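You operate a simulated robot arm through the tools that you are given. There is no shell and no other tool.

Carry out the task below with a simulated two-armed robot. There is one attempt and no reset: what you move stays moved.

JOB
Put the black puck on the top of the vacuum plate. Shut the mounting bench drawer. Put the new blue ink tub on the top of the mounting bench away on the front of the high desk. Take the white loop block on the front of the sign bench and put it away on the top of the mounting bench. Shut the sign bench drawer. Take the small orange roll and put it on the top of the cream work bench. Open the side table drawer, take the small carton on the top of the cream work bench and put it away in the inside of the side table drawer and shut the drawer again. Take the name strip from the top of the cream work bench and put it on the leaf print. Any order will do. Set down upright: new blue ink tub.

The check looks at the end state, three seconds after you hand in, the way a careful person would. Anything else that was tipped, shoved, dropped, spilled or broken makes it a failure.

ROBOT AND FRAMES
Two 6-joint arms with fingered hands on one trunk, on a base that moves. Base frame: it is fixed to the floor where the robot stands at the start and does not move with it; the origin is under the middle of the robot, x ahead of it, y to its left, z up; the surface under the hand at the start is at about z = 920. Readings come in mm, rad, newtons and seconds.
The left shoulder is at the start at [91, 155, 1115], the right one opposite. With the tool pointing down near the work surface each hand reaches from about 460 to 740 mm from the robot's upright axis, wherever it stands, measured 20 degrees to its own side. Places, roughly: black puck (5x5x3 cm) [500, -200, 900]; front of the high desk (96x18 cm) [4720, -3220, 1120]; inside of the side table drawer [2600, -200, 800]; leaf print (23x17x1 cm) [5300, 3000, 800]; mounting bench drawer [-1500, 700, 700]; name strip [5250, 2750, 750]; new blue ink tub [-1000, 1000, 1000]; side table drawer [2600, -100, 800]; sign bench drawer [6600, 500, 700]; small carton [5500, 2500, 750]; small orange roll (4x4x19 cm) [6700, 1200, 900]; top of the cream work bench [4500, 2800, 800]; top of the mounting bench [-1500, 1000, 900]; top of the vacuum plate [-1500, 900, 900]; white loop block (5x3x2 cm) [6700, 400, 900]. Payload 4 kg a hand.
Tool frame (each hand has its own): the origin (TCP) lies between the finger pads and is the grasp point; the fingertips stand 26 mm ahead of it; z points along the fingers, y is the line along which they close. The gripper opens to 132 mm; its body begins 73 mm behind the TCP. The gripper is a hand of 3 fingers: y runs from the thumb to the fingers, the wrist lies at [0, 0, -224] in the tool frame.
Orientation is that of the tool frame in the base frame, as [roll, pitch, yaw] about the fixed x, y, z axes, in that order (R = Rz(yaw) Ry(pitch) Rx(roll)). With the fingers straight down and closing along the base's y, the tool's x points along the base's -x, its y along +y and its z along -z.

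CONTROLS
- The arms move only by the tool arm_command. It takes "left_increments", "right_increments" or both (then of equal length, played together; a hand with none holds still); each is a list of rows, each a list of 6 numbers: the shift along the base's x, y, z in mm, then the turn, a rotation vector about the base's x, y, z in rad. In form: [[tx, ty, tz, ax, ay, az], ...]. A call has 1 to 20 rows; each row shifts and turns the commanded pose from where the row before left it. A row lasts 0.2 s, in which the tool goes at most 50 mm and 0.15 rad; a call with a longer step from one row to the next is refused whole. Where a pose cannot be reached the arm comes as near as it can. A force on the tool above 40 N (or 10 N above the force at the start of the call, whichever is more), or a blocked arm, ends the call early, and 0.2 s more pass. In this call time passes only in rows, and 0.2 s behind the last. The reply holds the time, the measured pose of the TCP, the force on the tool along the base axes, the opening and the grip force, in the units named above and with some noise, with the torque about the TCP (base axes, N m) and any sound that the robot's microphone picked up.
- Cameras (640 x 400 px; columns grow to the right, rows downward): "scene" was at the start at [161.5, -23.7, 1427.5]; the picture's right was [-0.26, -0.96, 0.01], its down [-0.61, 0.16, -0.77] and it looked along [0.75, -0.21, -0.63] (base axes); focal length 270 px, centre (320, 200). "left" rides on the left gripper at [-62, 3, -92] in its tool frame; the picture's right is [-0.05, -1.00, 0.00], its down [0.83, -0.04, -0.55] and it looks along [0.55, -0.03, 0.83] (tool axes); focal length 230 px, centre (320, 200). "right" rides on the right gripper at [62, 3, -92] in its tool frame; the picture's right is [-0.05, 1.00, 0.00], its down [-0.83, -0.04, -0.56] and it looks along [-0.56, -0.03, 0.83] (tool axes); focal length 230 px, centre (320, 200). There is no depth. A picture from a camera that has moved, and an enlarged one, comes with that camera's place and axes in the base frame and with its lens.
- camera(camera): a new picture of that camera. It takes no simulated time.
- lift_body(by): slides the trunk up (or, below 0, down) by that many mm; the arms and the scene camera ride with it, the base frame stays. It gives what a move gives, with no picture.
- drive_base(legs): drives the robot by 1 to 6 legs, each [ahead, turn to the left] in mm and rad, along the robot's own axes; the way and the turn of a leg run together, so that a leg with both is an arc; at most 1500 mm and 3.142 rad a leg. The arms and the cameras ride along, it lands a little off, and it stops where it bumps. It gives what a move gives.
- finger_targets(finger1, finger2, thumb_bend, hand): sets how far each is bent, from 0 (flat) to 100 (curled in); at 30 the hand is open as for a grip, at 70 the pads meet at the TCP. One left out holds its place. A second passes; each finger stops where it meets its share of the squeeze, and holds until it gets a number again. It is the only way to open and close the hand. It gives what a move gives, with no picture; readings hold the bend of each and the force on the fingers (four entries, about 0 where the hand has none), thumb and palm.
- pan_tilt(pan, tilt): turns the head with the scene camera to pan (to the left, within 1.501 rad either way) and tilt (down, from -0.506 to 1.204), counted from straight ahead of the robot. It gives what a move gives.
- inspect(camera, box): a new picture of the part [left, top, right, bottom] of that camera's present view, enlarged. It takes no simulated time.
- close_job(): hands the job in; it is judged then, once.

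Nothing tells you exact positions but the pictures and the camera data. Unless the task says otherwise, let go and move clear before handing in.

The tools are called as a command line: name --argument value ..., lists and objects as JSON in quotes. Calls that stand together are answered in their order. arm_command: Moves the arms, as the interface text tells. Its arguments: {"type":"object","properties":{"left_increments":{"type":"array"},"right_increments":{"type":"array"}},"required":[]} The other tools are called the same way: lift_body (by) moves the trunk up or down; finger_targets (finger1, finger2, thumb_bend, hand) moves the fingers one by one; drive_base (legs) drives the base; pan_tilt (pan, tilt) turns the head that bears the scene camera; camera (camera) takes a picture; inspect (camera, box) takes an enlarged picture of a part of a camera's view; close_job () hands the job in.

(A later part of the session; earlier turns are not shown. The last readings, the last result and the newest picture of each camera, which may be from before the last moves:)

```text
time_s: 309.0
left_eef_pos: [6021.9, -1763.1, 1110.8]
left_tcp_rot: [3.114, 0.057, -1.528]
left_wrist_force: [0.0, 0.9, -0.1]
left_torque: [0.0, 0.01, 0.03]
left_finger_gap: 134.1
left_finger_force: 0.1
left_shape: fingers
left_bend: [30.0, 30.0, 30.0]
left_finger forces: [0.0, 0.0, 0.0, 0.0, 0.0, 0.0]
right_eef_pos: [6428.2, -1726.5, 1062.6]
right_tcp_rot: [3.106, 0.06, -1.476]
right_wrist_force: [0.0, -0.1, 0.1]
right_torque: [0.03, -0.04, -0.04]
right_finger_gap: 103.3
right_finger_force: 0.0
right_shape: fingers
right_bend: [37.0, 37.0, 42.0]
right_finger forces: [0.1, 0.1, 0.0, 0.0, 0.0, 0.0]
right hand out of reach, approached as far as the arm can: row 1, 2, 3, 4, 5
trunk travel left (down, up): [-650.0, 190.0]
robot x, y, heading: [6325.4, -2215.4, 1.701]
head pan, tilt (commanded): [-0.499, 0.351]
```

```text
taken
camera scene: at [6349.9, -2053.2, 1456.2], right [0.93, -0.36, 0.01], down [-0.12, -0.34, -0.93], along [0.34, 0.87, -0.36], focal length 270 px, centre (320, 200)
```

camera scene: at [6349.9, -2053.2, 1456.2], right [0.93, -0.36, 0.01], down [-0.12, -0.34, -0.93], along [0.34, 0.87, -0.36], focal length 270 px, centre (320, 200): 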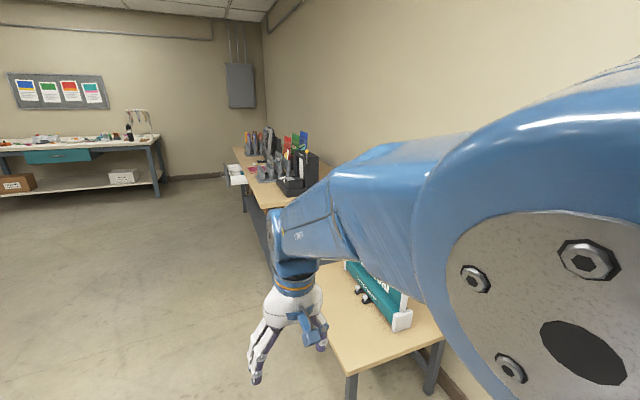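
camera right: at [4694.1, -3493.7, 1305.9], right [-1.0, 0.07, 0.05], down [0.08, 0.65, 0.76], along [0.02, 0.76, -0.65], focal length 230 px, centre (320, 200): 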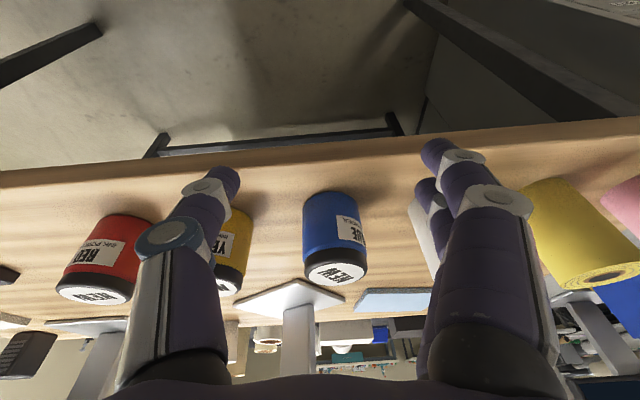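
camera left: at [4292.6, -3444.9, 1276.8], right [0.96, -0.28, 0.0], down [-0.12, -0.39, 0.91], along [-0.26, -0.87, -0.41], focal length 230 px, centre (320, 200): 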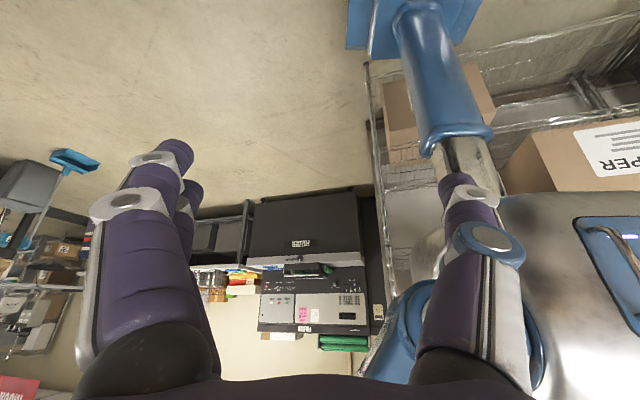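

arm_command --right_increments '[[0, 20, -20, 0, 0, 0], [0, 20, -25, 0, 0, 0], [0, 20, -25, 0, 0, 0], [10, 10, -25, 0, 0, 0], [15, 0, -25, 0, 0, 0], [0, 0, 0, 0, 0, 0]]'

camera --camera "scene"

```text
time_s: 310.4
left_eef_pos: [6021.2, -1762.8, 1109.9]
left_tcp_rot: [3.112, 0.058, -1.526]
left_wrist_force: [0.4, 0.5, 0.7]
left_torque: [0.0, -0.01, -0.02]
left_finger_gap: 134.4
left_finger_force: 0.1
left_shape: fingers
left_bend: [30.0, 30.0, 30.0]
left_finger forces: [0.0, 0.0, 0.0, 0.0, 0.1, 0.0]
right_eef_pos: [6424.8, -1674.4, 942.6]
right_tcp_rot: [3.107, 0.075, -1.477]
right_wrist_force: [0.2, 0.2, -0.3]
right_torque: [0.02, 0.05, -0.01]
right_finger_gap: 103.2
right_finger_force: 0.0
right_shape: fingers
right_bend: [37.0, 37.0, 42.0]
right_finger forces: [0.1, 0.0, 0.0, 0.1, 0.1, 0.0]
right hand out of reach, approached as far as the arm can: row 1, 2, 3, 4, 5
trunk travel left (down, up): [-650.0, 190.0]
robot x, y, heading: [6325.3, -2214.8, 1.705]
head pan, tilt (commanded): [-0.499, 0.351]
```

```text
taken
camera scene: at [6349.6, -2053.6, 1456.3], right [0.93, -0.36, 0.01], down [-0.12, -0.34, -0.93], along [0.34, 0.87, -0.36], focal length 270 px, centre (320, 200)
```

scene: 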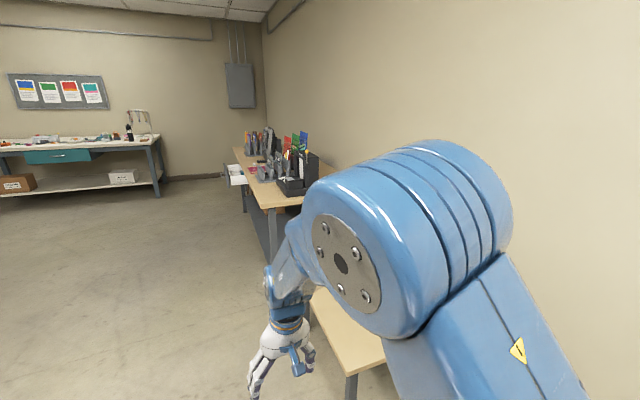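

arm_command --right_increments '[[0, 0, 10, 0, 0, -0.1], [0, 0, 10, 0, 0, -0.1], [0, 0, 10, 0, 0, -0.1], [0, 0, 0, 0, 0, 0]]'

arm_command --right_increments '[[20, 0, 10, 0, 0, 0], [25, 0, 10, 0, 0, 0], [25, 0, 10, 0, 0, 0], [0, 0, 0, 0, 0, 0]]'

```text
time_s: 311.4
left_eef_pos: [6021.0, -1761.5, 1109.6]
left_tcp_rot: [3.113, 0.057, -1.528]
left_wrist_force: [-0.1, -0.3, 0.9]
left_torque: [-0.02, -0.04, -0.01]
left_finger_gap: 134.2
left_finger_force: 0.1
left_shape: fingers
left_bend: [30.0, 30.0, 30.0]
left_finger forces: [0.1, 0.1, 0.0, 0.0, 0.0, 0.0]
right_eef_pos: [6420.3, -1678.1, 972.6]
right_tcp_rot: [3.107, 0.077, -1.778]
right_wrist_force: [-0.5, 0.2, 0.4]
right_torque: [-0.01, 0.01, 0.02]
right_finger_gap: 103.0
right_finger_force: 0.1
right_shape: fingers
right_bend: [37.0, 37.0, 42.0]
right_finger forces: [0.0, 0.0, 0.0, 0.0, 0.0, 0.0]
right hand out of reach, approached as far as the arm can: row 2
trunk travel left (down, up): [-650.0, 190.0]
robot x, y, heading: [6323.8, -2216.3, 1.7]
head pan, tilt (commanded): [-0.499, 0.351]
```

```text
time_s: 312.4
left_eef_pos: [6022.0, -1763.4, 1109.7]
left_tcp_rot: [3.115, 0.057, -1.529]
left_wrist_force: [-0.5, 1.0, 0.3]
left_torque: [0.0, 0.0, 0.0]
left_finger_gap: 134.3
left_finger_force: 0.0
left_shape: fingers
left_bend: [30.0, 30.0, 30.0]
left_finger forces: [0.1, 0.0, 0.1, 0.0, 0.0, 0.1]
right_eef_pos: [6434.8, -1707.8, 993.3]
right_tcp_rot: [3.108, 0.077, -1.776]
right_wrist_force: [0.4, -0.8, -0.9]
right_torque: [0.04, 0.02, -0.01]
right_finger_gap: 103.2
right_finger_force: 0.1
right_shape: fingers
right_bend: [37.0, 37.0, 42.0]
right_finger forces: [0.0, 0.0, 0.1, 0.1, 0.1, 0.0]
right hand out of reach, approached as far as the arm can: row 1, 2, 3
trunk travel left (down, up): [-650.0, 190.0]
robot x, y, heading: [6327.9, -2213.9, 1.703]
head pan, tilt (commanded): [-0.499, 0.351]
```

The right arm seems limited in its sideways reach in its present configuration. I test it further forward and lower.

arm_command --right_increments '[[0, 35, -5, 0, 0, 0.1], [0, 35, -5, 0, 0, 0.1], [0, 35, -5, 0, 0, 0.1], [0, 35, -5, 0, 0, 0], [25, 0, 0, 0, 0, 0], [25, 0, 0, 0, 0, 0], [25, 0, 0, 0, 0, 0], [0, 0, 0, 0, 0, 0]]'

camera --camera "scene"

```text
time_s: 314.2
left_eef_pos: [6020.8, -1761.7, 1109.2]
left_tcp_rot: [3.113, 0.057, -1.527]
left_wrist_force: [0.2, -0.1, -0.8]
left_torque: [0.0, 0.02, 0.02]
left_finger_gap: 134.0
left_finger_force: 0.1
left_shape: fingers
left_bend: [30.0, 30.0, 30.0]
left_finger forces: [0.0, 0.1, 0.0, 0.1, 0.1, 0.0]
right_eef_pos: [6408.3, -1653.4, 953.3]
right_tcp_rot: [3.106, 0.077, -1.476]
right_wrist_force: [-0.6, 0.1, -0.3]
right_torque: [0.01, 0.03, -0.01]
right_finger_gap: 103.5
right_finger_force: 0.1
right_shape: fingers
right_bend: [37.0, 37.0, 42.0]
right_finger forces: [0.0, 0.0, 0.0, 0.1, 0.0, 0.0]
right hand out of reach, approached as far as the arm can: row 1, 2, 3, 4, 5, 6, 7
trunk travel left (down, up): [-650.0, 190.0]
robot x, y, heading: [6324.9, -2217.7, 1.7]
head pan, tilt (commanded): [-0.499, 0.351]
```

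```text
taken
camera scene: at [6350.0, -2053.4, 1456.3], right [0.93, -0.36, 0.01], down [-0.12, -0.34, -0.93], along [0.34, 0.87, -0.36], focal length 270 px, centre (320, 200)
```

scene: 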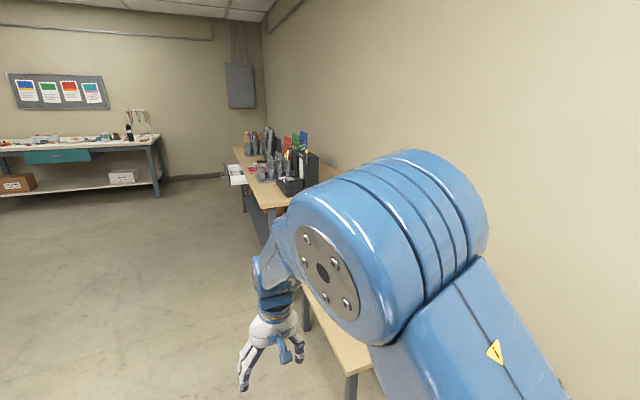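

arm_command --right_increments '[[0, -10, 5, 0, 0, -0.14], [0, -10, 5, 0, 0, -0.14], [0, -10, 5, 0, 0, -0.14], [0, -10, 5, 0, 0, -0.14], [0, 0, 0, 0, 0, -0.14], [0, 0, 0, 0, 0, -0.14], [0, 0, 0, 0, 0, -0.14], [0, 0, 0, 0, 0, 0]]'

camera --camera "scene"

```text
time_s: 316.0
left_eef_pos: [6022.3, -1761.9, 1108.8]
left_tcp_rot: [3.112, 0.056, -1.528]
left_wrist_force: [0.1, -0.9, 0.5]
left_torque: [0.0, -0.03, 0.01]
left_finger_gap: 134.2
left_finger_force: 0.1
left_shape: fingers
left_bend: [30.0, 30.0, 30.0]
left_finger forces: [0.0, 0.0, 0.0, 0.1, 0.0, 0.1]
right_eef_pos: [6408.5, -1693.5, 974.7]
right_tcp_rot: [3.106, 0.076, -2.462]
right_wrist_force: [0.3, 0.4, -0.7]
right_torque: [-0.02, -0.04, -0.01]
right_finger_gap: 103.2
right_finger_force: 0.1
right_shape: fingers
right_bend: [37.0, 37.0, 42.0]
right_finger forces: [0.0, 0.0, 0.1, 0.0, 0.1, 0.1]
trunk travel left (down, up): [-650.0, 190.0]
robot x, y, heading: [6327.9, -2218.8, 1.698]
head pan, tilt (commanded): [-0.499, 0.351]
```

```text
taken
camera scene: at [6349.9, -2053.0, 1456.2], right [0.93, -0.36, 0.01], down [-0.12, -0.34, -0.93], along [0.34, 0.87, -0.36], focal length 270 px, centre (320, 200)
```

scene: 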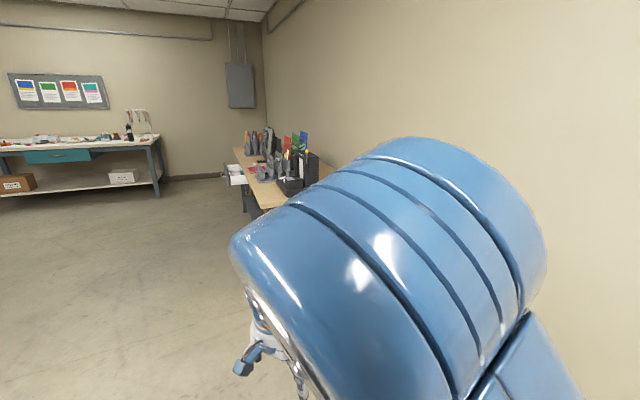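

I try bringing the right hand inward and up to unwind the arm into its original elbow-out configuration.

arm_command --right_increments '[[-10, 0, 10, 0, 0, 0.14], [-10, 0, 10, 0, 0, 0.14], [-15, 0, 10, 0, 0, 0.14], [-15, 0, 10, 0, 0, 0.14], [-15, 0, 10, 0, 0, 0.14], [-15, 0, 10, 0, 0, 0.14], [-15, 0, 10, 0, 0, 0.14], [-15, 0, 10, 0, 0, 0.14], [-15, 0, 10, 0, 0, 0.14], [-15, 0, 10, 0, 0, 0.14]]'

camera --camera "scene"

```text
time_s: 318.2
left_eef_pos: [6020.1, -1762.7, 1109.6]
left_tcp_rot: [3.113, 0.059, -1.528]
left_wrist_force: [0.2, -0.6, 0.0]
left_torque: [0.0, -0.01, -0.03]
left_finger_gap: 134.3
left_finger_force: 0.0
left_shape: fingers
left_bend: [30.0, 30.0, 30.0]
left_finger forces: [0.0, 0.0, 0.1, 0.1, 0.1, 0.0]
right_eef_pos: [6312.9, -1656.7, 1102.6]
right_tcp_rot: [3.049, 0.117, -1.09]
right_wrist_force: [1.0, 0.4, -0.6]
right_torque: [0.03, 0.03, 0.0]
right_finger_gap: 103.3
right_finger_force: 0.1
right_shape: fingers
right_bend: [37.0, 37.0, 42.0]
right_finger forces: [0.0, 0.1, 0.0, 0.0, 0.0, 0.1]
right hand out of reach, approached as far as the arm can: row 4, 5, 6, 7, 8, 9, 10
trunk travel left (down, up): [-650.0, 190.0]
robot x, y, heading: [6328.3, -2216.8, 1.703]
head pan, tilt (commanded): [-0.499, 0.351]
```

```text
taken
camera scene: at [6349.7, -2053.1, 1456.2], right [0.93, -0.36, 0.01], down [-0.12, -0.34, -0.93], along [0.34, 0.87, -0.36], focal length 270 px, centre (320, 200)
```

scene: 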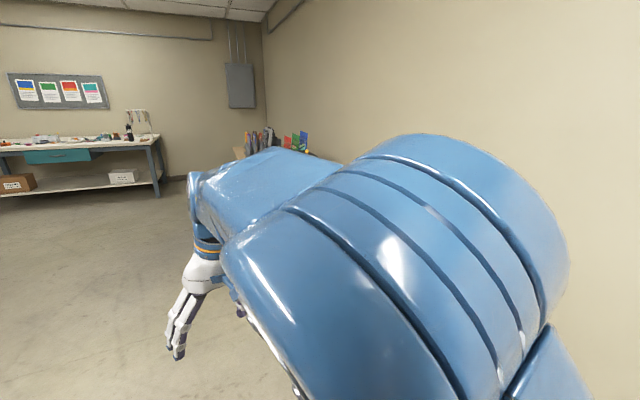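

arm_command --right_increments '[[15, 10, -15, 0, 0, -0.1], [20, 10, -15, 0, 0, -0.1], [20, 10, -15, 0, 0, -0.1], [20, 10, -15, 0, 0, -0.08], [25, 5, -10, 0, 0, 0], [25, 5, -10, 0, 0, 0], [25, 0, -10, 0, 0, 0], [0, 0, 0, 0, 0, 0]]'

camera --camera "scene"

```text
time_s: 320.0
left_eef_pos: [6020.6, -1762.8, 1109.3]
left_tcp_rot: [3.112, 0.058, -1.529]
left_wrist_force: [0.5, -0.1, 0.1]
left_torque: [0.05, -0.04, -0.02]
left_finger_gap: 134.3
left_finger_force: 0.0
left_shape: fingers
left_bend: [30.0, 30.0, 30.0]
left_finger forces: [0.0, 0.1, 0.1, 0.1, 0.0, 0.0]
right_eef_pos: [6404.6, -1654.2, 982.7]
right_tcp_rot: [3.106, 0.078, -1.437]
right_wrist_force: [0.2, -0.2, 0.2]
right_torque: [0.02, -0.01, 0.05]
right_finger_gap: 103.1
right_finger_force: 0.2
right_shape: fingers
right_bend: [37.0, 37.0, 42.0]
right_finger forces: [0.1, 0.0, 0.0, 0.1, 0.1, 0.1]
right hand out of reach, approached as far as the arm can: row 4, 5, 6, 7
trunk travel left (down, up): [-650.0, 190.0]
robot x, y, heading: [6324.0, -2216.3, 1.7]
head pan, tilt (commanded): [-0.499, 0.351]
```

```text
taken
camera scene: at [6349.6, -2053.2, 1456.2], right [0.93, -0.36, 0.01], down [-0.12, -0.34, -0.93], along [0.34, 0.87, -0.36], focal length 270 px, centre (320, 200)
```

scene: 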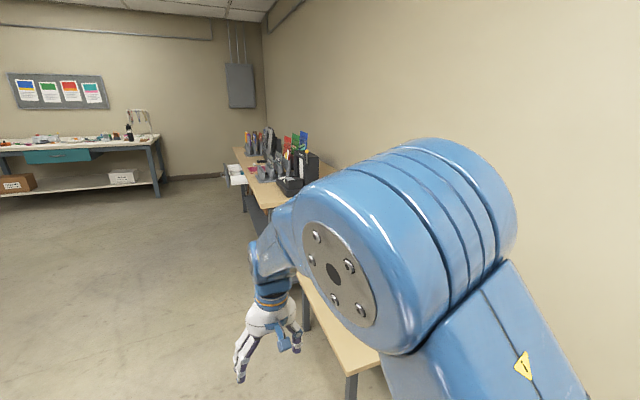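

I try the path that worked earlier: raise the hand high and central, then move right and down.

arm_command --right_increments '[[-9, 7, 30, 0, 0, 0], [-9, 7, 30, 0, 0, 0], [-9, 7, 30, 0, 0, 0], [-9, 7, 30, 0, 0, 0], [-9, 7, 30, 0, 0, 0], [-9, 7, 30, 0, 0, 0], [-9, 7, 30, 0, 0, 0], [-9, 7, 30, 0, 0, 0], [-9, 7, 30, 0, 0, 0]]'

camera --camera "scene"

```text
time_s: 322.0
left_eef_pos: [6020.2, -1761.4, 1108.7]
left_tcp_rot: [3.114, 0.057, -1.526]
left_wrist_force: [0.9, 0.2, -0.4]
left_torque: [0.01, 0.0, 0.03]
left_finger_gap: 134.4
left_finger_force: 0.1
left_shape: fingers
left_bend: [30.0, 30.0, 30.0]
left_finger forces: [0.0, 0.0, 0.0, 0.1, 0.1, 0.0]
right_eef_pos: [6289.5, -1635.6, 1237.4]
right_tcp_rot: [3.101, 0.079, -1.44]
right_wrist_force: [0.8, -0.2, 0.7]
right_torque: [0.0, 0.02, -0.03]
right_finger_gap: 103.4
right_finger_force: 0.2
right_shape: fingers
right_bend: [37.0, 37.0, 42.0]
right_finger forces: [0.0, 0.0, 0.0, 0.1, 0.1, 0.0]
right hand out of reach, approached as far as the arm can: row 2, 3, 4, 5, 6, 7, 8, 9
trunk travel left (down, up): [-650.0, 190.0]
robot x, y, heading: [6324.6, -2216.0, 1.699]
head pan, tilt (commanded): [-0.499, 0.351]
```

```text
taken
camera scene: at [6349.4, -2053.3, 1456.2], right [0.93, -0.36, 0.01], down [-0.12, -0.34, -0.93], along [0.34, 0.87, -0.36], focal length 270 px, centre (320, 200)
```

scene: 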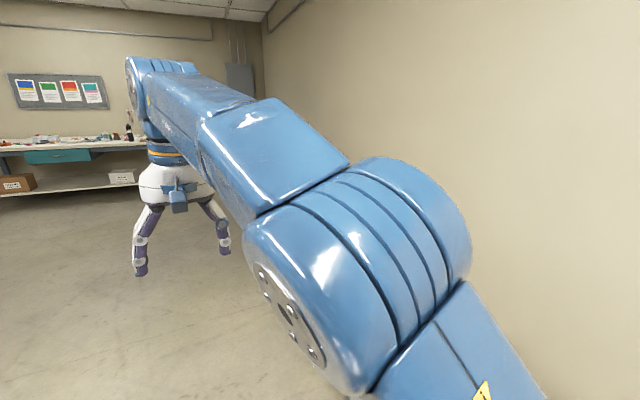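

arm_command --right_increments '[[25, -3, -20, 0, 0, 0], [25, -3, -20, 0, 0, 0], [25, -3, -20, 0, 0, 0], [25, -3, -20, 0, 0, 0]]'

camera --camera "scene"

```text
time_s: 323.0
left_eef_pos: [6022.0, -1762.3, 1110.6]
left_tcp_rot: [3.112, 0.056, -1.528]
left_wrist_force: [-0.9, 0.4, 0.0]
left_torque: [0.01, 0.03, 0.0]
left_finger_gap: 133.8
left_finger_force: 0.0
left_shape: fingers
left_bend: [30.0, 30.0, 30.0]
left_finger forces: [0.0, 0.0, 0.0, 0.1, 0.0, 0.0]
right_eef_pos: [6372.2, -1669.2, 1149.9]
right_tcp_rot: [3.105, 0.08, -1.439]
right_wrist_force: [0.6, -0.6, 0.1]
right_torque: [-0.01, 0.03, 0.02]
right_finger_gap: 103.5
right_finger_force: 0.2
right_shape: fingers
right_bend: [37.0, 37.0, 42.0]
right_finger forces: [0.0, 0.0, 0.0, 0.1, 0.0, 0.0]
right hand out of reach, approached as far as the arm can: row 2, 3, 4
trunk travel left (down, up): [-650.0, 190.0]
robot x, y, heading: [6326.6, -2214.2, 1.704]
head pan, tilt (commanded): [-0.499, 0.351]
```

```text
taken
camera scene: at [6350.7, -2053.9, 1456.3], right [0.93, -0.36, 0.01], down [-0.12, -0.34, -0.93], along [0.34, 0.87, -0.36], focal length 270 px, centre (320, 200)
```

scene: 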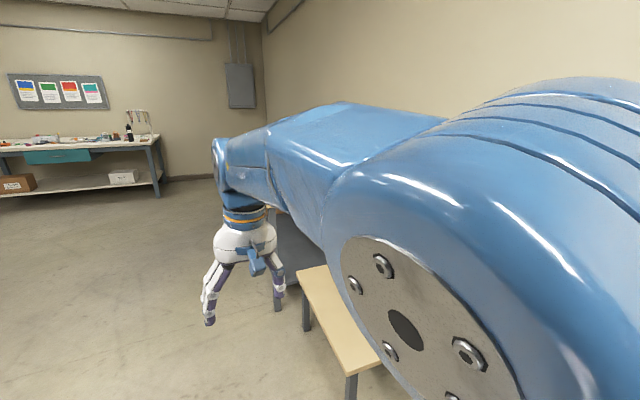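

The elbow is squeezed against the camera head. I pan the head fully left to make room and then move the right hand out to its side.

pan_tilt --pan 1.5 --tilt 0.3

arm_command --right_increments '[[20, 3, -10, 0, 0, 0], [25, 3, -10, 0, 0, 0], [25, 3, -10, 0, 0, 0], [25, 3, -10, 0, 0, 0], [25, 3, -10, 0, 0, 0], [25, 3, -10, 0, 0, 0]]'

camera --camera "right"

```text
time_s: 324.9
left_eef_pos: [6021.1, -1762.5, 1110.0]
left_tcp_rot: [3.112, 0.058, -1.526]
left_wrist_force: [-0.2, 0.0, 0.0]
left_torque: [0.02, 0.0, -0.01]
left_finger_gap: 133.9
left_finger_force: 0.2
left_shape: fingers
left_bend: [30.0, 30.0, 30.0]
left_finger forces: [0.0, 0.0, 0.0, 0.0, 0.0, 0.0]
right_eef_pos: [6372.4, -1668.8, 1148.6]
right_tcp_rot: [3.104, 0.077, -1.438]
right_wrist_force: [0.0, 0.4, -0.3]
right_torque: [0.01, 0.03, -0.06]
right_finger_gap: 103.2
right_finger_force: 0.1
right_shape: fingers
right_bend: [37.0, 37.0, 42.0]
right_finger forces: [0.0, 0.1, 0.0, 0.0, 0.1, 0.0]
trunk travel left (down, up): [-650.0, 190.0]
robot x, y, heading: [6323.5, -2217.9, 1.707]
head pan, tilt (commanded): [1.499, 0.3]
```

```text
time_s: 326.4
left_eef_pos: [6021.7, -1761.5, 1110.4]
left_tcp_rot: [3.113, 0.059, -1.525]
left_wrist_force: [0.7, 0.7, 0.1]
left_torque: [0.0, -0.03, 0.0]
left_finger_gap: 134.1
left_finger_force: 0.1
left_shape: fingers
left_bend: [30.0, 30.0, 30.0]
left_finger forces: [0.0, 0.1, 0.1, 0.0, 0.0, 0.0]
right_eef_pos: [6419.8, -1707.2, 1062.7]
right_tcp_rot: [3.106, 0.077, -1.44]
right_wrist_force: [0.1, 0.1, 0.1]
right_torque: [0.01, -0.01, 0.01]
right_finger_gap: 103.4
right_finger_force: 0.0
right_shape: fingers
right_bend: [37.0, 37.0, 42.0]
right_finger forces: [0.0, 0.0, 0.0, 0.0, 0.1, 0.1]
right hand out of reach, approached as far as the arm can: row 1, 2, 3, 4, 5, 6
trunk travel left (down, up): [-650.0, 190.0]
robot x, y, heading: [6323.9, -2215.8, 1.704]
head pan, tilt (commanded): [1.499, 0.3]
```

```text
taken
camera right: at [6430.3, -1775.4, 1149.6], right [-1.0, -0.08, 0.04], down [-0.04, 0.79, 0.62], along [-0.08, 0.61, -0.79], focal length 230 px, centre (320, 200)
```

right: 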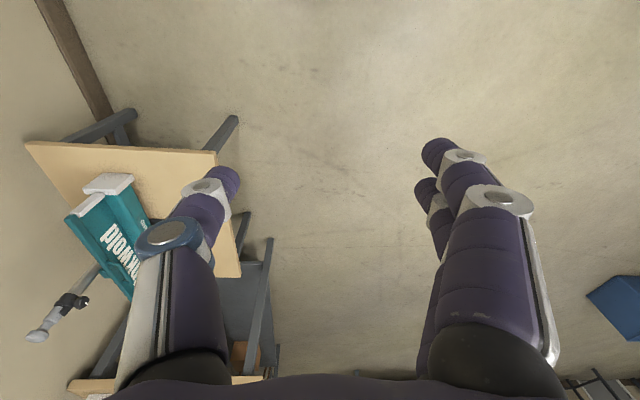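

I try another way: pitch the right tool forward (as the left arm did without trouble), shift it outward, and then pitch it down again.

arm_command --right_increments '[[-2, 13, -3, 0.135, 0.0175, 0], [-2, 13, -3, 0.135, 0.0175, 0], [-2, 13, -3, 0.135, 0.0175, 0], [-2, 13, -3, 0.135, 0.0175, 0], [-2, 13, -3, 0.135, 0.0175, 0], [-2, 13, -3, 0.135, 0.0175, 0], [-2, 13, -3, 0.135, 0.0175, 0], [-2, 13, -3, 0.135, 0.0175, 0], [-2, 13, -3, 0.135, 0.0175, 0], [-2, 13, -3, 0.135, 0.0175, 0], [-2, 13, -3, 0.1, 0.013, 0], [0, 0, 0, 0, 0, 0]]'

arm_command --right_increments '[[25, 3, 0, 0, 0, 0], [25, 3, 0, 0, 0, 0], [25, 3, 0, 0, 0, 0], [25, 3, 0, 0, 0, 0], [25, 3, 0, 0, 0, 0], [25, 3, 0, 0, 0, 0]]'

pan_tilt --pan -0.3 --tilt 0.5

camera --camera "scene"

```text
time_s: 328.9
left_eef_pos: [6020.4, -1764.2, 1109.4]
left_tcp_rot: [3.113, 0.057, -1.529]
left_wrist_force: [-0.6, 0.2, 0.0]
left_torque: [0.01, -0.02, 0.02]
left_finger_gap: 134.0
left_finger_force: 0.0
left_shape: fingers
left_bend: [30.0, 30.0, 30.0]
left_finger forces: [0.1, 0.0, 0.1, 0.0, 0.0, 0.0]
right_eef_pos: [6415.7, -1566.1, 1041.8]
right_tcp_rot: [2.588, 1.452, -1.976]
right_wrist_force: [0.6, 0.2, -0.2]
right_torque: [0.01, 0.01, 0.01]
right_finger_gap: 103.4
right_finger_force: 0.0
right_shape: fingers
right_bend: [37.0, 37.0, 42.0]
right_finger forces: [0.0, 0.0, 0.0, 0.0, 0.1, 0.1]
right hand out of reach, approached as far as the arm can: row 6, 9
trunk travel left (down, up): [-650.0, 190.0]
robot x, y, heading: [6323.5, -2212.1, 1.697]
head pan, tilt (commanded): [1.499, 0.3]
```

```text
time_s: 330.4
left_eef_pos: [6023.5, -1761.4, 1109.5]
left_tcp_rot: [3.113, 0.058, -1.527]
left_wrist_force: [-0.6, 0.1, -0.3]
left_torque: [0.03, 0.02, -0.02]
left_finger_gap: 134.2
left_finger_force: 0.0
left_shape: fingers
left_bend: [30.0, 30.0, 30.0]
left_finger forces: [0.0, 0.0, 0.0, 0.0, 0.0, 0.0]
right_eef_pos: [6546.5, -1553.2, 1028.7]
right_tcp_rot: [3.108, 1.45, -1.413]
right_wrist_force: [0.1, 0.3, 0.4]
right_torque: [-0.04, 0.0, 0.03]
right_finger_gap: 103.4
right_finger_force: 0.0
right_shape: fingers
right_bend: [37.0, 37.0, 42.0]
right_finger forces: [0.0, 0.0, 0.1, 0.0, 0.0, 0.0]
trunk travel left (down, up): [-650.0, 190.0]
robot x, y, heading: [6326.8, -2215.7, 1.699]
head pan, tilt (commanded): [1.499, 0.3]
```

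```text
time_s: 332.1
left_eef_pos: [6020.3, -1762.9, 1110.1]
left_tcp_rot: [3.114, 0.056, -1.526]
left_wrist_force: [-0.4, 0.5, 0.1]
left_torque: [0.02, 0.02, -0.02]
left_finger_gap: 134.1
left_finger_force: 0.1
left_shape: fingers
left_bend: [30.0, 30.0, 30.0]
left_finger forces: [0.1, 0.0, 0.0, 0.0, 0.1, 0.0]
right_eef_pos: [6543.6, -1552.6, 1031.0]
right_tcp_rot: [3.107, 1.45, -1.415]
right_wrist_force: [-0.5, 0.4, -0.5]
right_torque: [-0.02, 0.02, 0.05]
right_finger_gap: 103.7
right_finger_force: 0.1
right_shape: fingers
right_bend: [37.0, 37.0, 42.0]
right_finger forces: [0.0, 0.0, 0.0, 0.1, 0.1, 0.0]
trunk travel left (down, up): [-650.0, 190.0]
robot x, y, heading: [6327.4, -2215.2, 1.703]
head pan, tilt (commanded): [-0.3, 0.499]
```

```text
taken
camera scene: at [6331.6, -2050.6, 1442.5], right [0.99, -0.17, 0.01], down [-0.08, -0.49, -0.87], along [0.15, 0.86, -0.49], focal length 270 px, centre (320, 200)
```

scene: 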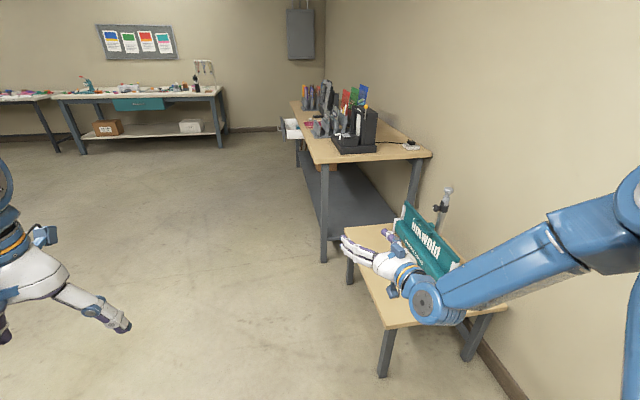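

That worked: the right arm is unfolded with the elbow outside. Now I pitch the tool down again.

arm_command --right_increments '[[1, -6, 4, -0.131, -0.017, 0], [1, -6, 4, -0.131, -0.017, 0], [1, -6, 4, -0.131, -0.017, 0], [1, -6, 4, -0.131, -0.017, 0], [1, -6, 4, -0.131, -0.017, 0], [1, -6, 4, -0.131, -0.017, 0], [1, -6, 4, -0.131, -0.017, 0], [1, -6, 4, -0.131, -0.017, 0], [1, -6, 4, -0.131, -0.017, 0], [1, -6, 4, -0.131, -0.017, 0], [1, -6, 4, -0.131, -0.017, 0]]'

camera --camera "scene"

```text
time_s: 334.6
left_eef_pos: [6020.3, -1761.8, 1109.2]
left_tcp_rot: [3.115, 0.058, -1.529]
left_wrist_force: [0.2, -0.1, 0.8]
left_torque: [-0.01, 0.03, -0.02]
left_finger_gap: 134.0
left_finger_force: 0.0
left_shape: fingers
left_bend: [30.0, 30.0, 30.0]
left_finger forces: [0.0, 0.0, 0.1, 0.0, 0.0, 0.0]
right_eef_pos: [6490.2, -1638.3, 984.6]
right_tcp_rot: [3.042, 0.226, -1.44]
right_wrist_force: [-0.4, -0.3, 0.8]
right_torque: [-0.01, 0.0, 0.02]
right_finger_gap: 103.7
right_finger_force: 0.1
right_shape: fingers
right_bend: [37.0, 37.0, 42.0]
right_finger forces: [0.0, 0.0, 0.0, 0.0, 0.0, 0.1]
right hand out of reach, approached as far as the arm can: row 5, 6, 7, 8, 9
trunk travel left (down, up): [-650.0, 190.0]
robot x, y, heading: [6319.3, -2219.6, 1.7]
head pan, tilt (commanded): [-0.3, 0.499]
```

```text
taken
camera scene: at [6331.5, -2049.9, 1442.3], right [0.99, -0.17, 0.01], down [-0.08, -0.49, -0.87], along [0.15, 0.86, -0.5], focal length 270 px, centre (320, 200)
```

scene: 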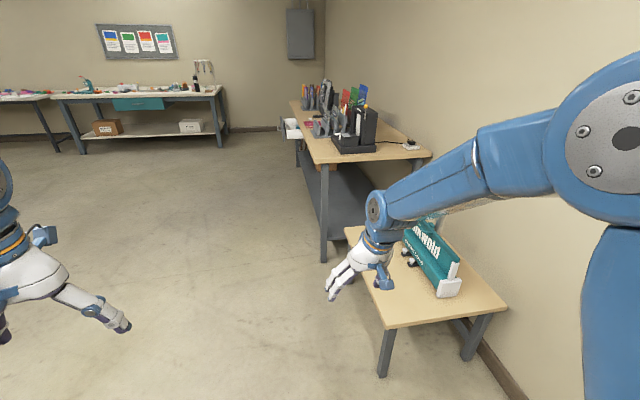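

The arm is back in its usual elbow-out posture. I finish levelling the hand and raise it.

arm_command --right_increments '[[5, 0, 15, -0.11, -0.015, 0], [5, 0, 15, -0.11, -0.015, 0], [10, 0, 20, 0, 0, 0], [15, 0, 20, 0, 0, 0], [15, 0, 20, 0, 0, 0]]'

finger_targets --hand "right" --finger1 30 --finger2 30 --thumb_bend 30

pan_tilt --pan -0.45 --tilt 0.35

camera --camera "scene"

```text
time_s: 335.8
left_eef_pos: [6022.0, -1761.7, 1109.9]
left_tcp_rot: [3.115, 0.059, -1.528]
left_wrist_force: [0.0, 0.2, -0.3]
left_torque: [0.02, -0.04, -0.02]
left_finger_gap: 134.3
left_finger_force: 0.1
left_shape: fingers
left_bend: [30.0, 30.0, 30.0]
left_finger forces: [0.1, 0.1, 0.0, 0.1, 0.1, 0.0]
right_eef_pos: [6541.0, -1637.8, 1074.5]
right_tcp_rot: [3.04, 0.006, -1.44]
right_wrist_force: [0.5, 0.2, -0.4]
right_torque: [-0.01, 0.01, 0.0]
right_finger_gap: 103.5
right_finger_force: 0.1
right_shape: fingers
right_bend: [37.0, 37.0, 42.0]
right_finger forces: [0.0, 0.0, 0.1, 0.0, 0.1, 0.0]
trunk travel left (down, up): [-650.0, 190.0]
robot x, y, heading: [6324.6, -2218.7, 1.699]
head pan, tilt (commanded): [-0.3, 0.499]
```

```text
time_s: 336.8
left_eef_pos: [6020.7, -1763.3, 1109.4]
left_tcp_rot: [3.113, 0.058, -1.526]
left_wrist_force: [0.2, -0.5, -0.6]
left_torque: [-0.01, 0.02, -0.01]
left_finger_gap: 134.3
left_finger_force: 0.1
left_shape: fingers
left_bend: [30.0, 30.0, 30.0]
left_finger forces: [0.1, 0.0, 0.0, 0.0, 0.0, 0.0]
right_eef_pos: [6540.8, -1638.3, 1074.9]
right_tcp_rot: [3.042, 0.006, -1.441]
right_wrist_force: [0.5, 0.3, 1.1]
right_torque: [0.02, 0.0, 0.01]
right_finger_gap: 134.1
right_finger_force: 0.1
right_shape: fingers
right_bend: [30.0, 30.0, 30.0]
right_finger forces: [0.0, 0.0, 0.1, 0.0, 0.1, 0.0]
trunk travel left (down, up): [-650.0, 190.0]
robot x, y, heading: [6324.9, -2215.4, 1.703]
head pan, tilt (commanded): [-0.3, 0.499]
```

```text
time_s: 337.4
left_eef_pos: [6020.8, -1761.9, 1109.5]
left_tcp_rot: [3.114, 0.059, -1.527]
left_wrist_force: [-0.4, -0.4, -0.2]
left_torque: [0.03, 0.0, -0.03]
left_finger_gap: 134.2
left_finger_force: 0.1
left_shape: fingers
left_bend: [30.0, 30.0, 30.0]
left_finger forces: [0.0, 0.0, 0.0, 0.0, 0.0, 0.0]
right_eef_pos: [6541.0, -1637.1, 1074.4]
right_tcp_rot: [3.042, 0.005, -1.44]
right_wrist_force: [-0.2, 0.7, -0.7]
right_torque: [0.0, -0.03, -0.01]
right_finger_gap: 133.9
right_finger_force: 0.1
right_shape: fingers
right_bend: [30.0, 30.0, 30.0]
right_finger forces: [0.0, 0.0, 0.1, 0.0, 0.1, 0.1]
trunk travel left (down, up): [-650.0, 190.0]
robot x, y, heading: [6325.6, -2215.1, 1.699]
head pan, tilt (commanded): [-0.45, 0.351]
```

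```text
taken
camera scene: at [6345.6, -2051.7, 1456.2], right [0.95, -0.32, 0.01], down [-0.11, -0.34, -0.93], along [0.3, 0.88, -0.36], focal length 270 px, centre (320, 200)
```

scene: 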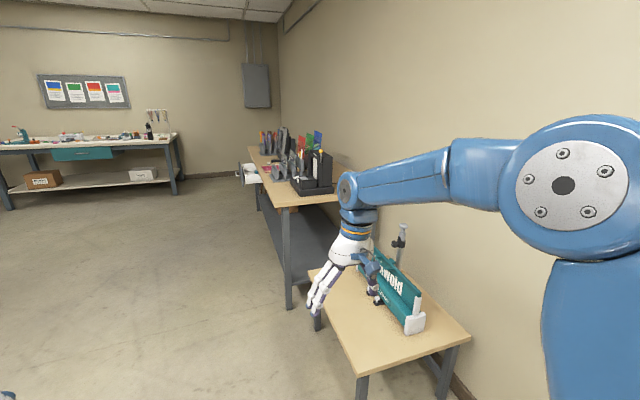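

I drive up along the sign bench and turn to face it.

drive_base --legs '[[1000, 0], [850, 0]]'

pan_tilt --pan -0.9 --tilt 0.4

camera --camera "scene"

```text
time_s: 346.7
left_eef_pos: [5781.2, 66.8, 1109.6]
left_tcp_rot: [3.114, 0.057, -1.527]
left_wrist_force: [-0.2, 0.4, 0.2]
left_torque: [0.02, 0.01, 0.01]
left_finger_gap: 134.2
left_finger_force: 0.0
left_shape: fingers
left_bend: [30.0, 30.0, 30.0]
left_finger forces: [0.0, 0.0, 0.0, 0.0, 0.1, 0.0]
right_eef_pos: [6302.7, 191.3, 1074.5]
right_tcp_rot: [3.04, 0.006, -1.443]
right_wrist_force: [0.5, 0.6, 0.6]
right_torque: [0.02, 0.01, 0.0]
right_finger_gap: 133.7
right_finger_force: 0.0
right_shape: fingers
right_bend: [30.0, 30.0, 30.0]
right_finger forces: [0.0, 0.1, 0.1, 0.1, 0.0, 0.1]
trunk travel left (down, up): [-650.0, 190.0]
robot x, y, heading: [6089.1, -383.7, 1.693]
head pan, tilt (commanded): [-0.45, 0.351]
```

```text
time_s: 347.6
left_eef_pos: [5784.8, 47.6, 1089.1]
left_tcp_rot: [3.12, 0.0, -1.527]
left_wrist_force: [0.3, -0.3, 0.9]
left_torque: [0.03, 0.03, -0.01]
left_finger_gap: 134.2
left_finger_force: 0.1
left_shape: fingers
left_bend: [30.0, 30.0, 30.0]
left_finger forces: [0.0, 0.0, 0.0, 0.0, 0.1, 0.0]
right_eef_pos: [6302.9, 172.7, 1085.7]
right_tcp_rot: [3.042, 0.025, -1.438]
right_wrist_force: [0.4, -0.8, -0.4]
right_torque: [0.01, 0.0, -0.02]
right_finger_gap: 134.2
right_finger_force: 0.1
right_shape: fingers
right_bend: [30.0, 30.0, 30.0]
right_finger forces: [0.0, 0.0, 0.0, 0.0, 0.0, 0.0]
trunk travel left (down, up): [-650.0, 190.0]
robot x, y, heading: [6086.8, -384.5, 1.694]
head pan, tilt (commanded): [-0.901, 0.4]
```

```text
taken
camera scene: at [6141.5, -244.9, 1452.3], right [0.72, -0.7, 0.01], down [-0.27, -0.3, -0.92], along [0.64, 0.65, -0.4], focal length 270 px, centre (320, 200)
```

scene: 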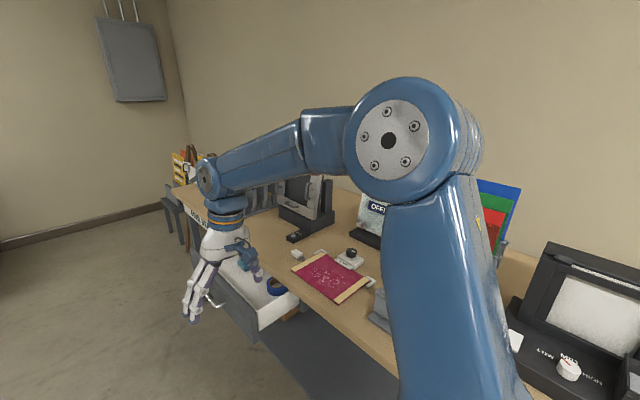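

I move further out from the bench and then turn to face it squarely.

drive_base --legs '[[0, 0.3], [750, 0], [0, -1.995]]'

pan_tilt --pan 0.0 --tilt 0.45

camera --camera "scene"

```text
time_s: 357.9
left_eef_pos: [6249.7, 545.6, 1103.3]
left_tcp_rot: [3.118, 0.023, 3.049]
left_wrist_force: [0.9, 0.1, -1.0]
left_torque: [0.0, 0.02, 0.02]
left_finger_gap: 134.6
left_finger_force: 0.1
left_shape: fingers
left_bend: [30.0, 30.0, 30.0]
left_finger forces: [0.0, 0.0, 0.1, 0.0, 0.1, 0.0]
right_eef_pos: [6294.8, 14.2, 1084.7]
right_tcp_rot: [3.041, 0.025, 3.137]
right_wrist_force: [0.6, 0.6, -1.4]
right_torque: [-0.02, -0.02, 0.04]
right_finger_gap: 134.1
right_finger_force: 0.0
right_shape: fingers
right_bend: [30.0, 30.0, 30.0]
right_finger forces: [0.0, 0.0, 0.1, 0.0, 0.1, 0.1]
trunk travel left (down, up): [-650.0, 190.0]
robot x, y, heading: [5766.8, 319.4, -0.011]
head pan, tilt (commanded): [-0.901, 0.4]
```

```text
time_s: 359.1
left_eef_pos: [6230.4, 546.5, 1082.4]
left_tcp_rot: [3.12, -0.038, 3.05]
left_wrist_force: [-0.3, 0.0, -0.8]
left_torque: [0.04, -0.03, -0.01]
left_finger_gap: 134.5
left_finger_force: 0.1
left_shape: fingers
left_bend: [30.0, 30.0, 30.0]
left_finger forces: [0.0, 0.0, 0.0, 0.0, 0.0, 0.0]
right_eef_pos: [6276.5, 15.9, 1091.9]
right_tcp_rot: [3.04, 0.042, 3.139]
right_wrist_force: [-0.4, -0.3, 0.6]
right_torque: [-0.02, 0.01, 0.03]
right_finger_gap: 134.3
right_finger_force: 0.0
right_shape: fingers
right_bend: [30.0, 30.0, 30.0]
right_finger forces: [0.0, 0.0, 0.1, 0.1, 0.0, 0.0]
trunk travel left (down, up): [-650.0, 190.0]
robot x, y, heading: [5765.9, 320.2, -0.009]
head pan, tilt (commanded): [0.0, 0.45]
```

```text
taken
camera scene: at [5940.7, 317.2, 1446.8], right [-0.01, -1.0, 0.0], down [-0.45, 0.0, -0.89], along [0.89, -0.01, -0.45], focal length 270 px, centre (320, 200)
```

scene: 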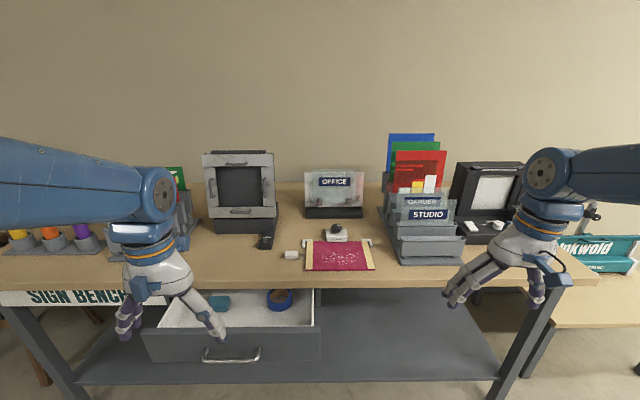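

I can see the sign bench: the open drawer in the middle, the small white loop block near (6635, 402) on the top, and coloured rolls in holders on the left. I first prepare the left hand to push the drawer shut: point it forward.

arm_command --left_increments '[[20, 0, 0, 0, -0.143, 0], [20, 0, 0, 0, -0.143, 0], [20, 0, 0, 0, -0.143, 0], [20, 0, 0, 0, -0.143, 0], [20, 0, 0, 0, -0.143, 0], [20, 0, 0, 0, -0.143, 0], [20, 0, 0, 0, -0.143, 0], [20, 0, 0, 0, -0.143, 0], [20, 0, 0, 0, -0.143, 0], [20, 0, 0, 0, -0.143, 0], [20, 0, 0, 0, -0.143, 0]]'

finger_targets --hand "left" --finger1 70 --finger2 70 --thumb_bend 70

camera --camera "scene"

```text
time_s: 361.5
left_eef_pos: [6468.2, 532.2, 1100.2]
left_tcp_rot: [2.295, 1.457, 2.25]
left_wrist_force: [0.2, 0.6, -0.4]
left_torque: [0.0, -0.01, 0.0]
left_finger_gap: 134.3
left_finger_force: 0.1
left_shape: fingers
left_bend: [30.0, 30.0, 30.0]
left_finger forces: [0.0, 0.0, 0.0, 0.0, 0.0, 0.1]
left hand out of reach, approached as far as the arm can: row 1, 2, 3, 6, 7
right_eef_pos: [6277.6, 14.9, 1092.7]
right_tcp_rot: [3.044, 0.04, 3.139]
right_wrist_force: [1.9, 0.6, 0.7]
right_torque: [-0.01, 0.0, 0.01]
right_finger_gap: 134.5
right_finger_force: 0.1
right_shape: fingers
right_bend: [30.0, 30.0, 30.0]
right_finger forces: [0.0, 0.0, 0.0, 0.0, 0.0, 0.0]
trunk travel left (down, up): [-650.0, 190.0]
robot x, y, heading: [5770.8, 321.4, -0.012]
head pan, tilt (commanded): [0.0, 0.45]
```

```text
time_s: 362.5
left_eef_pos: [6467.9, 531.4, 1101.7]
left_tcp_rot: [2.3, 1.455, 2.254]
left_wrist_force: [0.1, -0.6, -0.2]
left_torque: [0.0, 0.01, 0.0]
left_finger_gap: 6.2
left_finger_force: 0.1
left_shape: fingers
left_bend: [70.0, 70.0, 70.0]
left_finger forces: [0.1, 0.0, 0.1, 0.0, 0.1, 0.0]
right_eef_pos: [6276.5, 14.9, 1092.7]
right_tcp_rot: [3.041, 0.042, 3.141]
right_wrist_force: [-0.3, -0.7, 0.2]
right_torque: [-0.01, -0.01, 0.0]
right_finger_gap: 134.4
right_finger_force: 0.0
right_shape: fingers
right_bend: [30.0, 30.0, 30.0]
right_finger forces: [0.0, 0.1, 0.1, 0.0, 0.0, 0.1]
trunk travel left (down, up): [-650.0, 190.0]
robot x, y, heading: [5767.2, 322.1, -0.014]
head pan, tilt (commanded): [0.0, 0.45]
```

```text
taken
camera scene: at [5940.5, 317.8, 1446.8], right [-0.01, -1.0, 0.0], down [-0.45, 0.0, -0.89], along [0.89, -0.01, -0.45], focal length 270 px, centre (320, 200)
```

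scene: 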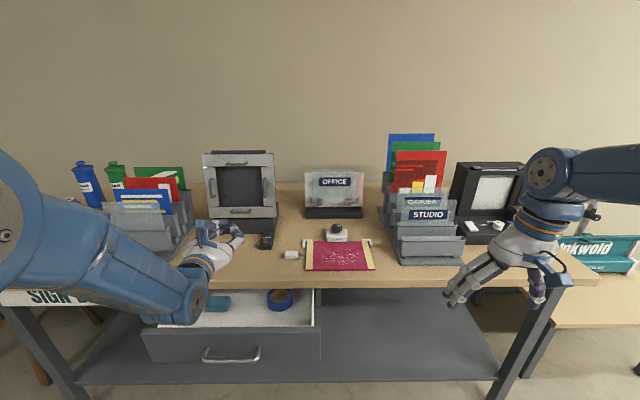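

Now back off 130 mm, lower the trunk by 300 mm and look at the drawer front.

drive_base --legs '[[-130, 0]]'

lift_body --by -300

camera --camera "scene"

camera --camera "left"

```text
time_s: 363.8
left_eef_pos: [6336.7, 534.1, 1101.2]
left_tcp_rot: [2.31, 1.456, 2.268]
left_wrist_force: [0.2, 0.1, 0.4]
left_torque: [0.01, 0.02, 0.0]
left_finger_gap: 6.3
left_finger_force: 0.0
left_shape: fingers
left_bend: [70.0, 70.0, 70.0]
left_finger forces: [0.0, 0.1, 0.0, 0.0, 0.1, 0.0]
right_eef_pos: [6146.7, 16.7, 1092.1]
right_tcp_rot: [3.042, 0.039, 3.14]
right_wrist_force: [-0.1, 0.0, 0.0]
right_torque: [0.0, 0.02, -0.02]
right_finger_gap: 134.5
right_finger_force: 0.0
right_shape: fingers
right_bend: [30.0, 30.0, 30.0]
right_finger forces: [0.0, 0.0, 0.0, 0.0, 0.0, 0.0]
trunk travel left (down, up): [-650.0, 190.0]
robot x, y, heading: [5637.6, 325.2, -0.011]
head pan, tilt (commanded): [0.0, 0.45]
```

```text
time_s: 366.8
left_eef_pos: [6315.9, 533.9, 814.7]
left_tcp_rot: [2.166, 1.466, 2.121]
left_wrist_force: [-0.5, 0.2, 0.1]
left_torque: [0.01, 0.01, 0.01]
left_finger_gap: 6.0
left_finger_force: 0.0
left_shape: fingers
left_bend: [70.0, 70.0, 70.0]
left_finger forces: [0.1, 0.1, 0.1, 0.0, 0.0, 0.1]
right_eef_pos: [6125.6, 17.2, 803.1]
right_tcp_rot: [3.043, 0.061, 3.141]
right_wrist_force: [0.5, 0.3, -0.4]
right_torque: [0.02, 0.04, -0.01]
right_finger_gap: 134.6
right_finger_force: 0.2
right_shape: fingers
right_bend: [30.0, 30.0, 30.0]
right_finger forces: [0.0, 0.0, 0.0, 0.0, 0.0, 0.0]
trunk travel left (down, up): [-350.0, 490.0]
robot x, y, heading: [5639.4, 323.7, -0.018]
head pan, tilt (commanded): [0.0, 0.45]
```

```text
taken
camera scene: at [5803.3, 318.5, 1146.9], right [-0.01, -1.0, 0.0], down [-0.45, 0.0, -0.89], along [0.89, -0.01, -0.45], focal length 270 px, centre (320, 200)
```

scene: 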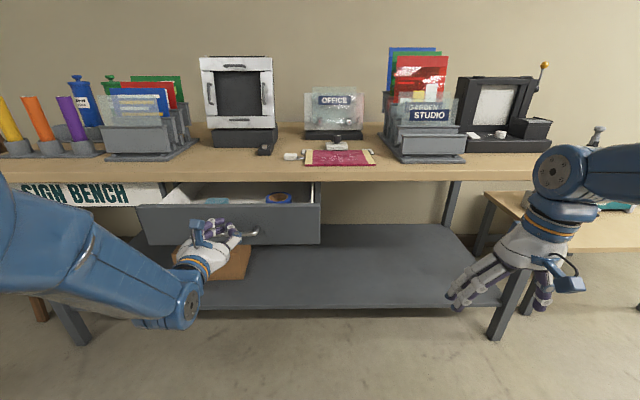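

```text
taken
camera left: at [6227.7, 534.4, 880.1], right [-0.04, -1.0, -0.03], down [-0.6, 0.05, -0.8], along [0.8, -0.01, -0.6], focal length 230 px, centre (320, 200)
```

left: 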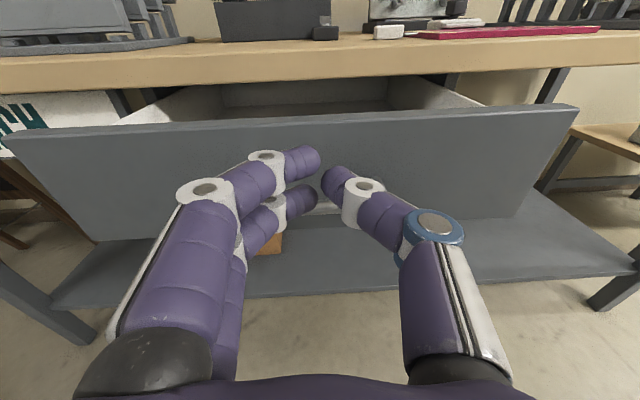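

The drawer front is at x≈6420, z 693–819, centred on y≈548. I bring the left fist to z≈788 above the handle and push forward.

arm_command --left_increments '[[0, 7, -14, 0, 0, 0], [0, 7, -13, 0, 0, 0], [20, 0, 0, 0, 0, 0], [20, 0, 0, 0, 0, 0], [15, 0, 0, 0, 0, 0], [10, 0, 0, 0, 0, 0], [10, 0, 0, 0, 0, 0], [10, 0, 0, 0, 0, 0], [10, 0, 0, 0, 0, 0], [10, 0, 0, 0, 0, 0], [10, 0, 0, 0, 0, 0], [10, 0, 0, 0, 0, 0], [10, 0, 0, 0, 0, 0], [10, 0, 0, 0, 0, 0]]'

camera --camera "scene"

camera --camera "left"

```text
time_s: 369.8
left_eef_pos: [6461.1, 548.2, 786.9]
left_tcp_rot: [2.169, 1.465, 2.126]
left_wrist_force: [-0.1, 0.6, -0.8]
left_torque: [-0.01, -0.03, -0.04]
left_finger_gap: 5.5
left_finger_force: 0.1
left_shape: fingers
left_bend: [70.0, 70.0, 70.0]
left_finger forces: [0.0, 0.1, 0.0, 0.0, 0.0, 0.0]
right_eef_pos: [6126.0, 16.1, 802.0]
right_tcp_rot: [3.042, 0.059, 3.141]
right_wrist_force: [-1.0, -0.6, -0.4]
right_torque: [0.03, 0.03, 0.0]
right_finger_gap: 134.7
right_finger_force: 0.1
right_shape: fingers
right_bend: [30.0, 30.0, 30.0]
right_finger forces: [0.0, 0.1, 0.0, 0.0, 0.0, 0.0]
trunk travel left (down, up): [-350.0, 490.0]
robot x, y, heading: [5640.1, 322.2, -0.007]
head pan, tilt (commanded): [0.0, 0.45]
```

```text
taken
camera scene: at [5803.7, 318.5, 1146.8], right [-0.01, -1.0, 0.0], down [-0.45, 0.0, -0.89], along [0.89, -0.01, -0.45], focal length 270 px, centre (320, 200)
```

scene: 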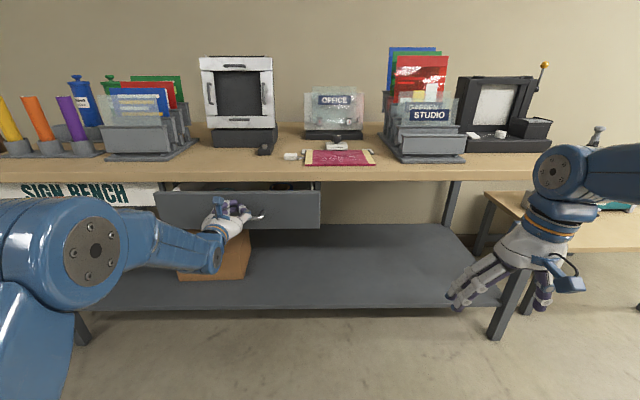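

```text
taken
camera left: at [6373.3, 548.5, 852.6], right [-0.04, -1.0, -0.03], down [-0.6, 0.05, -0.8], along [0.8, -0.01, -0.6], focal length 230 px, centre (320, 200)
```

left: 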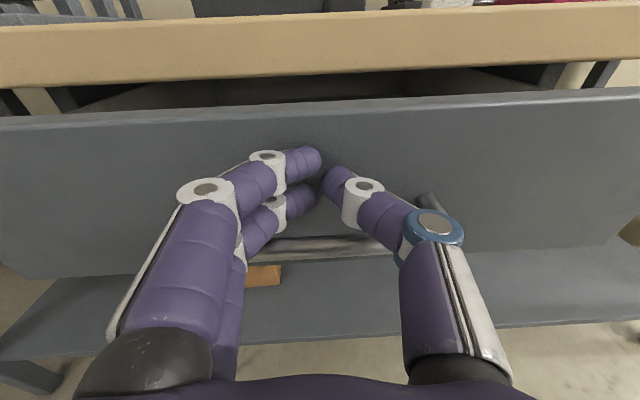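

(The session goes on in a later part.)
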